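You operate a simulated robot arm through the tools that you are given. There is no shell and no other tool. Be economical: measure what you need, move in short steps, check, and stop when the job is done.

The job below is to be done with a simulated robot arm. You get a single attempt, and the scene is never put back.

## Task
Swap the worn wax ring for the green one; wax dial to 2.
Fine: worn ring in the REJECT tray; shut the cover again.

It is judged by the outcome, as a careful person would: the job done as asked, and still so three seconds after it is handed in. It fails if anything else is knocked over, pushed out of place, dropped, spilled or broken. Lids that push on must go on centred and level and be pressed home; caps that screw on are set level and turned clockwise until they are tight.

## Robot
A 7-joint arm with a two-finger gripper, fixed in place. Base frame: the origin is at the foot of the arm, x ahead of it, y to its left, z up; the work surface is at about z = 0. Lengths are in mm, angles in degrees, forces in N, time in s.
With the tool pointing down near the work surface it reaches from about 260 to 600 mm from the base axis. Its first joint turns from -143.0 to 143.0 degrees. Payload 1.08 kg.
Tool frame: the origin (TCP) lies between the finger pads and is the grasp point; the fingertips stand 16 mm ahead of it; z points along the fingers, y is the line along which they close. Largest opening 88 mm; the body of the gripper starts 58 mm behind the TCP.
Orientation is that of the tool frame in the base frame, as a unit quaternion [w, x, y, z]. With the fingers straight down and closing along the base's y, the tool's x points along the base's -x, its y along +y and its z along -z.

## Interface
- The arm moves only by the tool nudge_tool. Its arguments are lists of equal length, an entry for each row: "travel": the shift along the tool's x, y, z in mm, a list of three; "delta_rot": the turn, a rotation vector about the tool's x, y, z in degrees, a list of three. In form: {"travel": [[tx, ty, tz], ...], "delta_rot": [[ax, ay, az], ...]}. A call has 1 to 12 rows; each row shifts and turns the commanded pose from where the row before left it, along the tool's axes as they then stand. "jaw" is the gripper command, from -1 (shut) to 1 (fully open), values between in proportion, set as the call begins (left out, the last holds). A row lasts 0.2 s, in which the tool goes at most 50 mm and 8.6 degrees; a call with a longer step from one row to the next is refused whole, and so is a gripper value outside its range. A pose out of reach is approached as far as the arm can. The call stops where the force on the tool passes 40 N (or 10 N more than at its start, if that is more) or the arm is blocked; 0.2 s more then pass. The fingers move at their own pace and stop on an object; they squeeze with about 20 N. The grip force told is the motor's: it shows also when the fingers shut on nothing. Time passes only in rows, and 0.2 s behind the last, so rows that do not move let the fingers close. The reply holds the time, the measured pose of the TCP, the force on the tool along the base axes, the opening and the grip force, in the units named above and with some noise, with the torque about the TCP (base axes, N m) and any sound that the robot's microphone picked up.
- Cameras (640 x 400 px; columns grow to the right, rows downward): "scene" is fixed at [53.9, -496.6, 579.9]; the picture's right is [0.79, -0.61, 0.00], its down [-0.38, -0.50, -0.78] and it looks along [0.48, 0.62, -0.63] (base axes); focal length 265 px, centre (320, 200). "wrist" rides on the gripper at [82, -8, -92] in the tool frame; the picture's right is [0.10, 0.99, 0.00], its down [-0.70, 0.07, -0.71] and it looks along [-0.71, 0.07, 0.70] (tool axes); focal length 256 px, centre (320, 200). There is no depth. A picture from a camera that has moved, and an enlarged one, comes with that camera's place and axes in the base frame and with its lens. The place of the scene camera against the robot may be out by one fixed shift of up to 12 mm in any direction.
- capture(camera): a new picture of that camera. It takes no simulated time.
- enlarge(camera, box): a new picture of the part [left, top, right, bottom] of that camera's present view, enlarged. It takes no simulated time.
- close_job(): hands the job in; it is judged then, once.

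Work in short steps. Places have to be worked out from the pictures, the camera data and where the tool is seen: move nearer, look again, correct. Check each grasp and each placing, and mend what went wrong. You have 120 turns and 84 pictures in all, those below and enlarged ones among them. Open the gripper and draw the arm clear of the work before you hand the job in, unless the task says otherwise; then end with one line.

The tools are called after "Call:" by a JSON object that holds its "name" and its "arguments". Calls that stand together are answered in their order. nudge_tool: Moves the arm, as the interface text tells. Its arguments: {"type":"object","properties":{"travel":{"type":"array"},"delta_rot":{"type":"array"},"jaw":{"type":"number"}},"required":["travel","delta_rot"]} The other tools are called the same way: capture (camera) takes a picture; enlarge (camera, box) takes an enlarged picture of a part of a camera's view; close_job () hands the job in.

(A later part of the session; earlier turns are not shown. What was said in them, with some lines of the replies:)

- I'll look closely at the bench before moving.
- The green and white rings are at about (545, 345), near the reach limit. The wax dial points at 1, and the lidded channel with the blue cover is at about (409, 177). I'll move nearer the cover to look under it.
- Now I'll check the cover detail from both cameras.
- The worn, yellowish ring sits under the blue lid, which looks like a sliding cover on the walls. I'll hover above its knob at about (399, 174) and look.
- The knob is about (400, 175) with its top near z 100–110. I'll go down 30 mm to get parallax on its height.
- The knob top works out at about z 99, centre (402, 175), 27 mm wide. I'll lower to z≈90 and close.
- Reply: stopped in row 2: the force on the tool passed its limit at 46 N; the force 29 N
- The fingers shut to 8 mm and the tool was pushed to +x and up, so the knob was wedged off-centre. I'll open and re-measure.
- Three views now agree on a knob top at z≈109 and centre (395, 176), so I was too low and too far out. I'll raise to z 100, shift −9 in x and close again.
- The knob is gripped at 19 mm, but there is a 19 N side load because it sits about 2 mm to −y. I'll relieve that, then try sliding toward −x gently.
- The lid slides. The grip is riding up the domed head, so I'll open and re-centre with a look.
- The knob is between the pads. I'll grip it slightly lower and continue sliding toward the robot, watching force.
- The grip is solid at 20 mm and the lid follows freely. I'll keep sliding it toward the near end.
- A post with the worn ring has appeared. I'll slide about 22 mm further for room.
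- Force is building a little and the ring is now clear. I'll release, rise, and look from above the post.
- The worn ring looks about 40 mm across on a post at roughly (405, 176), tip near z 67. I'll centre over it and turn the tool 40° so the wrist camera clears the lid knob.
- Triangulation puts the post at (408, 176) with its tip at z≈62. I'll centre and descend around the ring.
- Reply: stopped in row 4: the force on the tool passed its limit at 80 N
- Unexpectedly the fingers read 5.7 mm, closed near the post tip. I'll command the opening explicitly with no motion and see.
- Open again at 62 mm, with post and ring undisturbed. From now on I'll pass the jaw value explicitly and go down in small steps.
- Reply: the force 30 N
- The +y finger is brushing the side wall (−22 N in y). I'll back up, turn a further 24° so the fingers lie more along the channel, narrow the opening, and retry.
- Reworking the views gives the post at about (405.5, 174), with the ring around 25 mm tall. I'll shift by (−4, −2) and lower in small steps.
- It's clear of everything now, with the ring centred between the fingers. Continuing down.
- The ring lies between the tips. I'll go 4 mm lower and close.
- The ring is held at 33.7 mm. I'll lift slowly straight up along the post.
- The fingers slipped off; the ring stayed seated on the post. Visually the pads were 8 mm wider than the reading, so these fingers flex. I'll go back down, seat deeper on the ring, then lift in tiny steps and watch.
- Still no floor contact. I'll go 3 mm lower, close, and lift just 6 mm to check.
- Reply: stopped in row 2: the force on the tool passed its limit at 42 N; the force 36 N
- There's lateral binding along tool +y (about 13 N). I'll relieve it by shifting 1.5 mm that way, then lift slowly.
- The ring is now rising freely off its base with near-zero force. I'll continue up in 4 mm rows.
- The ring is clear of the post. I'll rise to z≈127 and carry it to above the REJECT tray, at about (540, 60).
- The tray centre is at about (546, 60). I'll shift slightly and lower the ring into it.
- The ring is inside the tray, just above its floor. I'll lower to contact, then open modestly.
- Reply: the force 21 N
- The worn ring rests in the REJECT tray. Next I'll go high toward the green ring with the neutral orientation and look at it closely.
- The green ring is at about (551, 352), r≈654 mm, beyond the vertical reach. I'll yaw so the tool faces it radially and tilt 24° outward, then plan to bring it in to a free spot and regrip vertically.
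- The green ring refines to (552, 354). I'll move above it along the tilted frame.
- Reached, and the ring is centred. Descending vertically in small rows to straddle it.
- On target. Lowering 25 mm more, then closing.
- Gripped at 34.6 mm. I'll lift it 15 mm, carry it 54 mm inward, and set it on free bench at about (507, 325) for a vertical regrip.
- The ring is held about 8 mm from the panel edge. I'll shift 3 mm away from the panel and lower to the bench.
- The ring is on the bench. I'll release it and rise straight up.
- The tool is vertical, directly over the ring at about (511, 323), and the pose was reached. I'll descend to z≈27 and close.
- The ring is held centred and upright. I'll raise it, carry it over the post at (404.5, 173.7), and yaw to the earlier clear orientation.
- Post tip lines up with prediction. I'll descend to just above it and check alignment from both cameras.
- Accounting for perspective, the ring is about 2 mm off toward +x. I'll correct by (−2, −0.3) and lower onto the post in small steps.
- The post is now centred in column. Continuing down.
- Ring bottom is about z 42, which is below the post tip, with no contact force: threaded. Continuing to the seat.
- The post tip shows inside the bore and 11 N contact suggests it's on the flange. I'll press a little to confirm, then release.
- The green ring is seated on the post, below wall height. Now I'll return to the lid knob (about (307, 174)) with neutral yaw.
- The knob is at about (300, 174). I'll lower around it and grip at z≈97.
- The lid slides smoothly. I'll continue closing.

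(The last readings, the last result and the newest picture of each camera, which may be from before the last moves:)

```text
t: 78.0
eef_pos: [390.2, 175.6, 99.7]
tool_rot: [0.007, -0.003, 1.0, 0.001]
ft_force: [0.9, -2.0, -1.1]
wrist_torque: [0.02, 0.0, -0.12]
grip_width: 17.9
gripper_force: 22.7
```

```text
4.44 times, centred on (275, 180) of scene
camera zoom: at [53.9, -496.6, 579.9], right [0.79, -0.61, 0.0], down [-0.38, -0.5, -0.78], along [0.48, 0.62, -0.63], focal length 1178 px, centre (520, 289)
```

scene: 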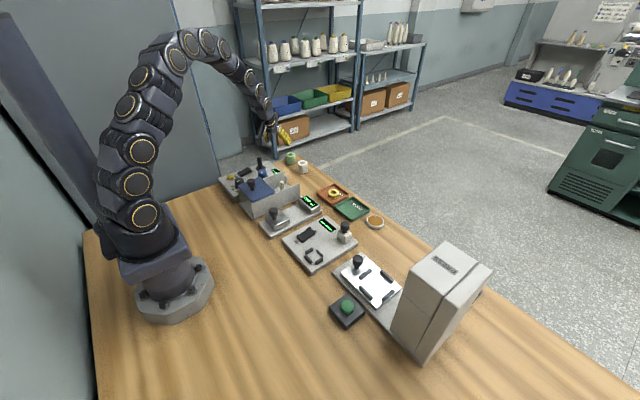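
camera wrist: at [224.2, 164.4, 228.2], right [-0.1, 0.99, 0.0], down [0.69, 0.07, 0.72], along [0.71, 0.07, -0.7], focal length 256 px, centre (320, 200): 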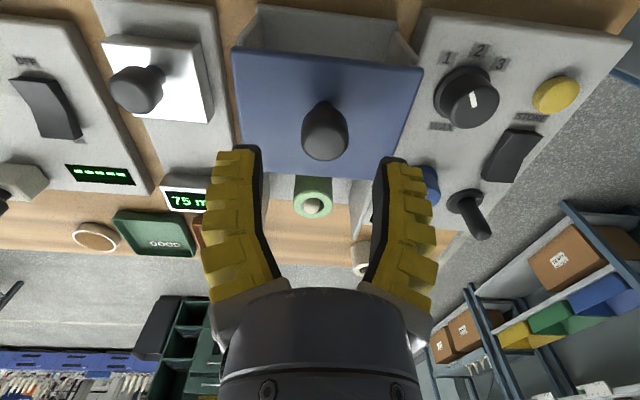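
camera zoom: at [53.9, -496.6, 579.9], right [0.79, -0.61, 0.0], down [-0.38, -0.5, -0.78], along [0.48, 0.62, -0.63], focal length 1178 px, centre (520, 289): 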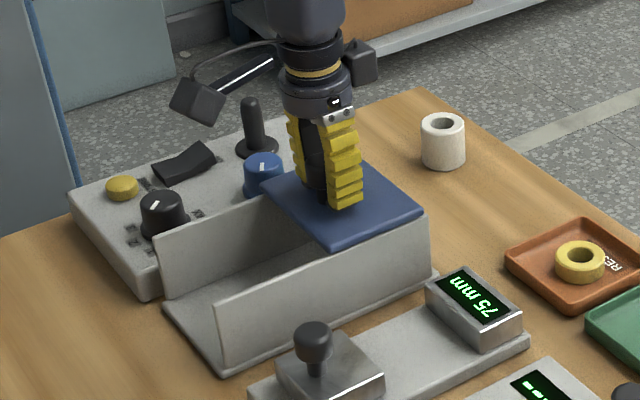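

Compared with the start, the lid needs about 6 mm more. I'll push on gently toward its stop.

Call:
{"name": "nudge_tool", "arguments": {"travel": [[-2, 0, 0], [-2, 0, 0], [-2, 0, 0], [0, 0, 0]], "delta_rot": [[0, 0, 0], [0, 0, 0], [0, 0, 0], [0, 0, 0]], "jaw": -1}}

Call:
{"name": "nudge_tool", "arguments": {"travel": [[-1, 0, 0], [-1, 0, 0], [-1, 0, 0], [0, 0, 0]], "delta_rot": [[0, 0, 0], [0, 0, 0], [0, 0, 0], [0, 0, 0]], "jaw": -1}}

Call:
{"name": "enlarge", "arguments": {"camera": "scene", "box": [225, 155, 325, 225]}}

```text
t: 79.0
eef_pos: [395.5, 174.8, 97.9]
tool_rot: [0.007, -0.002, 1.0, 0.001]
ft_force: [0.7, -2.5, 1.1]
wrist_torque: [0.01, 0.14, 0.02]
grip_width: 18.4
gripper_force: 21.9
```

```text
t: 80.0
eef_pos: [399.2, 174.5, 98.7]
tool_rot: [0.003, -0.002, 1.0, 0.001]
ft_force: [-18.5, 3.6, -0.1]
wrist_torque: [0.02, 0.01, 0.02]
grip_width: 18.8
gripper_force: 21.6
```

```text
5.71 times, centred on (275, 190) of scene
camera zoom: at [53.9, -496.6, 579.9], right [0.79, -0.61, 0.0], down [-0.38, -0.5, -0.78], along [0.48, 0.62, -0.63], focal length 1514 px, centre (577, 257)
```

zoom: 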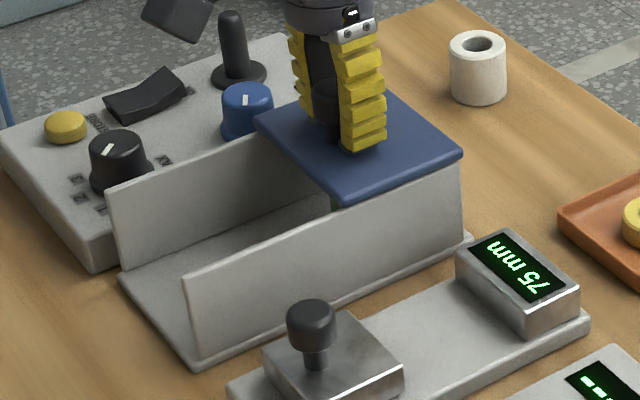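

The lid is back exactly at its original closed position, against its stop (18 N). I'll release, rise, and move above the WAX dial at about (296, 279).

Call:
{"name": "nudge_tool", "arguments": {"travel": [[2, 0, 0], [0, 0, 0], [0, 0, 0], [0, 0, -15], [0, 0, -30], [25.5, 26, 0], [25.5, 26, 0], [25.5, 26, 0], [25.5, 26, 0], [0, 0, 0]], "delta_rot": [[0, 0, 0], [0, 0, 0], [0, 0, 0], [0, 0, 0], [0, 0, 0], [0, 0, 0], [0, 0, 0], [0, 0, 0], [0, 0, 0], [0, 0, 0]], "jaw": 0.3}}

Call:
{"name": "capture", "arguments": {"camera": "wrist"}}

```text
t: 82.2
eef_pos: [293.9, 279.3, 142.5]
tool_rot: [0.006, -0.002, 1.0, 0.0]
ft_force: [-0.2, -0.2, 0.2]
wrist_torque: [0.01, 0.01, 0.03]
grip_width: 61.2
gripper_force: 2.5
```

```text
14 pictures are left
camera wrist: at [212.0, 270.3, 233.8], right [-0.11, 0.99, 0.0], down [0.69, 0.07, 0.72], along [0.71, 0.08, -0.7], focal length 256 px, centre (320, 200)
```

wrist: 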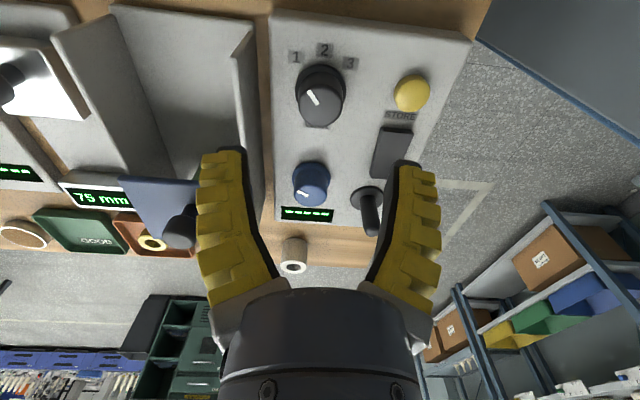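

Call:
{"name": "enlarge", "arguments": {"camera": "wrist", "box": [270, 30, 370, 140]}}

```text
3.64 times, centred on (320, 85) of wrist
camera zoom: at [212.0, 270.3, 233.8], right [-0.11, 0.99, 0.0], down [0.69, 0.07, 0.72], along [0.71, 0.08, -0.7], focal length 931 px, centre (320, 618)
```

zoom: 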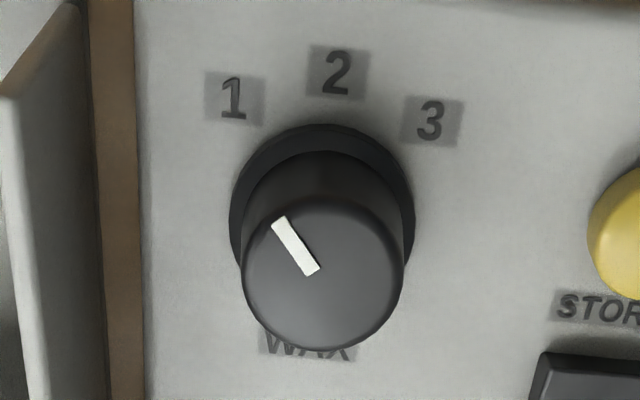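

The dial is centred at about (298, 281) with its top near z 53, and 1/2/3 are 45° apart with the pointer on 1. I'll lower the open fingers around it, grip, then turn +45° about the tool axis (clockwise from above).

Call:
{"name": "nudge_tool", "arguments": {"travel": [[-4, 1.7, 20], [0, 0, 20], [0, 0, 20], [0, 0, 15]], "delta_rot": [[0, 0, 0], [0, 0, 0], [0, 0, 0], [0, 0, 0]], "jaw": 0.05}}

Call:
{"name": "capture", "arguments": {"camera": "wrist"}}

```text
t: 83.2
eef_pos: [297.9, 278.9, 67.2]
tool_rot: [0.005, -0.002, 1.0, 0.002]
ft_force: [-0.1, 0.6, 0.0]
wrist_torque: [0.01, 0.03, -0.01]
grip_width: 50.7
gripper_force: 2.8
```

```text
12 pictures are left
camera wrist: at [216.9, 271.3, 158.1], right [-0.11, 0.99, 0.0], down [0.69, 0.07, 0.72], along [0.71, 0.08, -0.7], focal length 256 px, centre (320, 200)
```

wrist: 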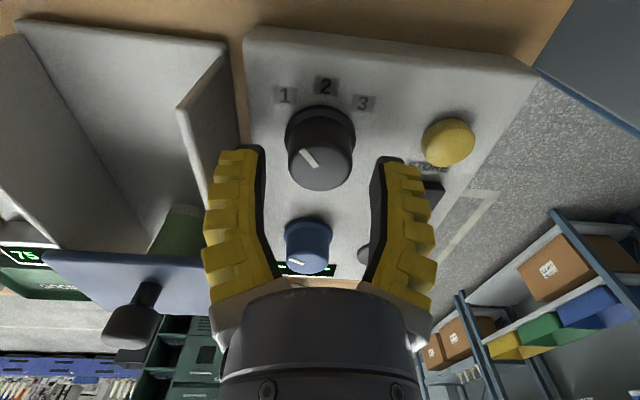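

Alignment is confirmed at (298, 281). Lowering to z≈48 and gripping the dial.

Call:
{"name": "nudge_tool", "arguments": {"travel": [[0, 1.5, 7], [0, 0, 6], [0, 0, 5]], "delta_rot": [[0, 0, 0], [0, 0, 0], [0, 0, 0]], "jaw": 0.05}}

Call:
{"name": "nudge_tool", "arguments": {"travel": [[0, 0, 0], [0, 0, 0], [0, 0, 0]], "delta_rot": [[0, 0, 0], [0, 0, 0], [0, 0, 0]], "jaw": -1}}

Call:
{"name": "nudge_tool", "arguments": {"travel": [[0, 0, 0], [0, 0, 0], [0, 0, 0]], "delta_rot": [[0, 0, 5], [0, 0, 5], [0, 0, 5]], "jaw": -1}}

Call:
{"name": "enlarge", "arguments": {"camera": "wrist", "box": [260, 60, 380, 240]}}

```text
t: 84.0
eef_pos: [298.2, 282.1, 48.4]
tool_rot: [0.005, -0.001, 1.0, 0.002]
ft_force: [-0.3, -0.3, -0.1]
wrist_torque: [0.0, 0.04, 0.01]
grip_width: 50.8
gripper_force: 3.5
```

```text
t: 84.8
eef_pos: [297.6, 281.3, 47.6]
tool_rot: [0.003, -0.001, 1.0, 0.0]
ft_force: [-4.9, -22.1, 10.1]
wrist_torque: [-0.17, -0.05, 0.05]
grip_width: 28.2
gripper_force: 21.8
```

```text
t: 85.6
eef_pos: [298.0, 280.2, 47.8]
tool_rot: [0.002, 0.129, 0.992, -0.002]
ft_force: [-10.5, -32.6, 2.9]
wrist_torque: [-0.16, -0.1, 0.1]
grip_width: 28.9
gripper_force: 22.1
```

```text
2.22 times, centred on (320, 150) of wrist
camera zoom: at [216.3, 292.9, 140.7], right [0.16, 0.99, 0.0], down [0.69, -0.11, 0.71], along [0.7, -0.11, -0.7], focal length 569 px, centre (320, 311)
```

zoom: 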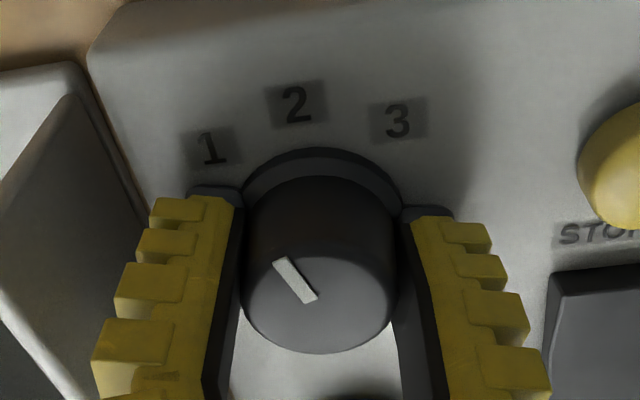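

The dial turns with the tool. I'll relieve the side load by 2 mm toward −y and turn the remaining 30°.

Call:
{"name": "nudge_tool", "arguments": {"travel": [[0.3, -2, 0], [0, 0, 0]], "delta_rot": [[0, 0, 0], [0, 0, 0]], "jaw": -1}}

Call:
{"name": "nudge_tool", "arguments": {"travel": [[0, 0, 0], [0, 0, 0], [0, 0, 0], [0, 0, 0], [0, 0, 0], [0, 0, 0]], "delta_rot": [[0, 0, 6], [0, 0, 6], [0, 0, 6], [0, 0, 6], [0, 0, 6], [0, 0, 0]], "jaw": -1}}

Call:
{"name": "enlarge", "arguments": {"camera": "wrist", "box": [240, 60, 400, 240]}}

```text
t: 86.2
eef_pos: [297.3, 278.7, 48.4]
tool_rot: [0.004, 0.128, 0.992, 0.001]
ft_force: [-15.3, -18.8, -8.9]
wrist_torque: [0.3, 0.25, 0.04]
grip_width: 27.2
gripper_force: 21.7
```

```text
t: 87.6
eef_pos: [296.0, 279.1, 50.3]
tool_rot: [0.004, 0.382, 0.924, 0.002]
ft_force: [-24.9, -21.8, -3.6]
wrist_torque: [-0.28, -0.09, 0.05]
grip_width: 28.1
gripper_force: 22.6
```

```text
2.22 times, centred on (320, 150) of wrist
camera zoom: at [232.8, 330.9, 141.6], right [0.63, 0.78, 0.0], down [0.54, -0.44, 0.71], along [0.56, -0.45, -0.7], focal length 569 px, centre (320, 311)
```

zoom: 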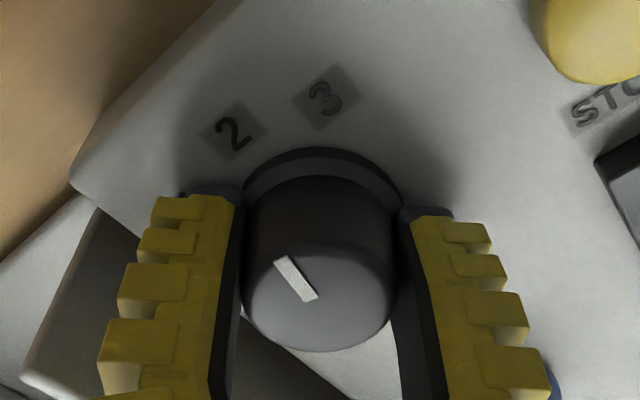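

The pointer now faces 2. I'll release, rise, turn back to neutral yaw, and check.

Call:
{"name": "nudge_tool", "arguments": {"travel": [[0, 0, 0], [0, 0, 0], [0, 0, 0]], "delta_rot": [[0, 0, 0], [0, 0, 0], [0, 0, 0]], "jaw": 0.05}}

Call:
{"name": "nudge_tool", "arguments": {"travel": [[0, 0, -15], [0, 0, -25], [0, 0, -30], [0, 0, -25], [0, 0, 0], [0, 0, 0], [0, 0, 0], [0, 0, 0], [0, 0, 0], [0, 0, 0]], "delta_rot": [[0, 0, 0], [0, 0, 0], [0, 0, 0], [0, 0, 0], [0, 0, -7.5], [0, 0, -7.5], [0, 0, -7.5], [0, 0, -7.5], [0, 0, -7.5], [0, 0, -7.5]], "jaw": 0.05}}

Call:
{"name": "enlarge", "arguments": {"camera": "wrist", "box": [270, 30, 370, 140]}}

```text
t: 88.4
eef_pos: [297.2, 280.1, 49.6]
tool_rot: [0.005, 0.381, 0.924, 0.004]
ft_force: [-0.1, 0.0, 0.4]
wrist_torque: [0.02, 0.01, 0.03]
grip_width: 50.6
gripper_force: 3.6
```

```text
t: 90.6
eef_pos: [297.0, 279.8, 144.7]
tool_rot: [0.005, -0.003, 1.0, 0.001]
ft_force: [0.3, -0.6, 1.1]
wrist_torque: [0.01, 0.0, 0.0]
grip_width: 50.8
gripper_force: 3.3
```

```text
3.64 times, centred on (320, 85) of wrist
camera zoom: at [214.4, 270.7, 236.5], right [-0.11, 0.99, 0.0], down [0.69, 0.07, 0.72], along [0.71, 0.08, -0.7], focal length 931 px, centre (320, 618)
```

zoom: 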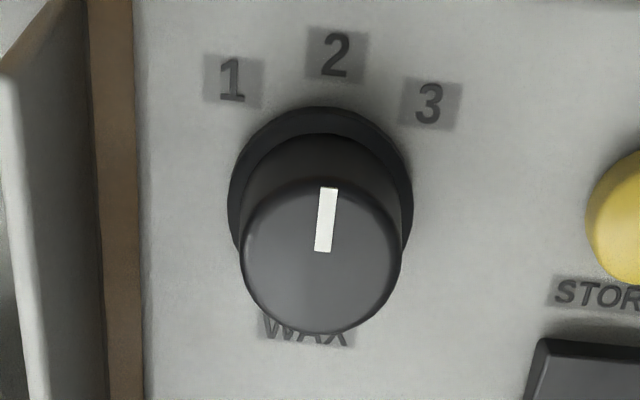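

The dial sits on 2. I'll draw the arm clear, open the gripper, and take a final look.

Call:
{"name": "nudge_tool", "arguments": {"travel": [[0, 0, -40], [0, 0, -40], [0, 0, -40], [0, 0, -40]], "delta_rot": [[0, 0, 0], [0, 0, 0], [0, 0, 0], [0, 0, 0]], "jaw": 1}}

Call:
{"name": "enlarge", "arguments": {"camera": "scene", "box": [210, 140, 390, 280]}}

Call:
{"name": "capture", "arguments": {"camera": "wrist"}}

```text
t: 91.6
eef_pos: [294.3, 279.2, 305.8]
tool_rot: [0.006, -0.001, 1.0, 0.002]
ft_force: [-0.7, 0.7, -0.1]
wrist_torque: [-0.02, -0.01, 0.01]
grip_width: 87.8
gripper_force: 0.1
```

```text
2.86 times, centred on (300, 210) of scene
camera zoom: at [53.9, -496.6, 579.9], right [0.79, -0.61, 0.0], down [-0.38, -0.5, -0.78], along [0.48, 0.62, -0.63], focal length 757 px, centre (377, 171)
```

zoom: 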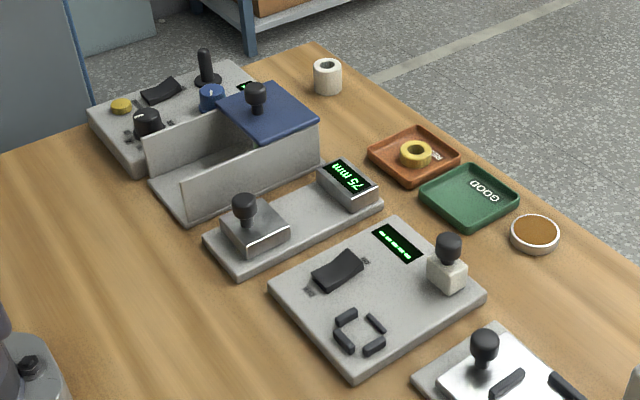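

```text
7 pictures are left
camera wrist: at [212.5, 270.6, 396.7], right [-0.11, 0.99, 0.0], down [0.69, 0.07, 0.72], along [0.71, 0.08, -0.7], focal length 256 px, centre (320, 200)
```

wrist: 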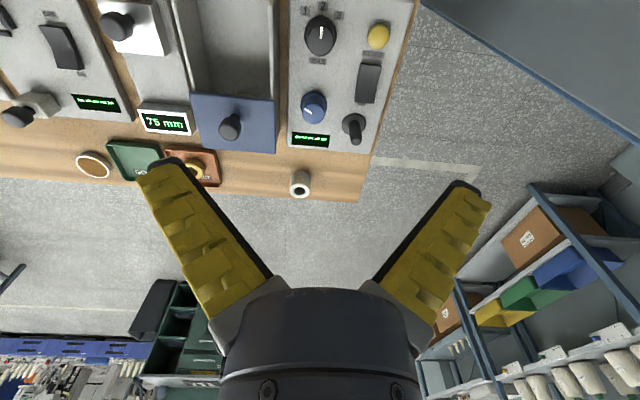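

Everything is in place: the cover is shut, the worn ring is in REJECT, the dial is on 2, the other items look undisturbed, and the arm is clear. Handing in.

Call:
{"name": "close_job", "arguments": {}}

```text
The job is handed in.
```

The green wax ring is on the post, the worn one is in the REJECT tray, the cover is shut again, and the wax dial is on 2.
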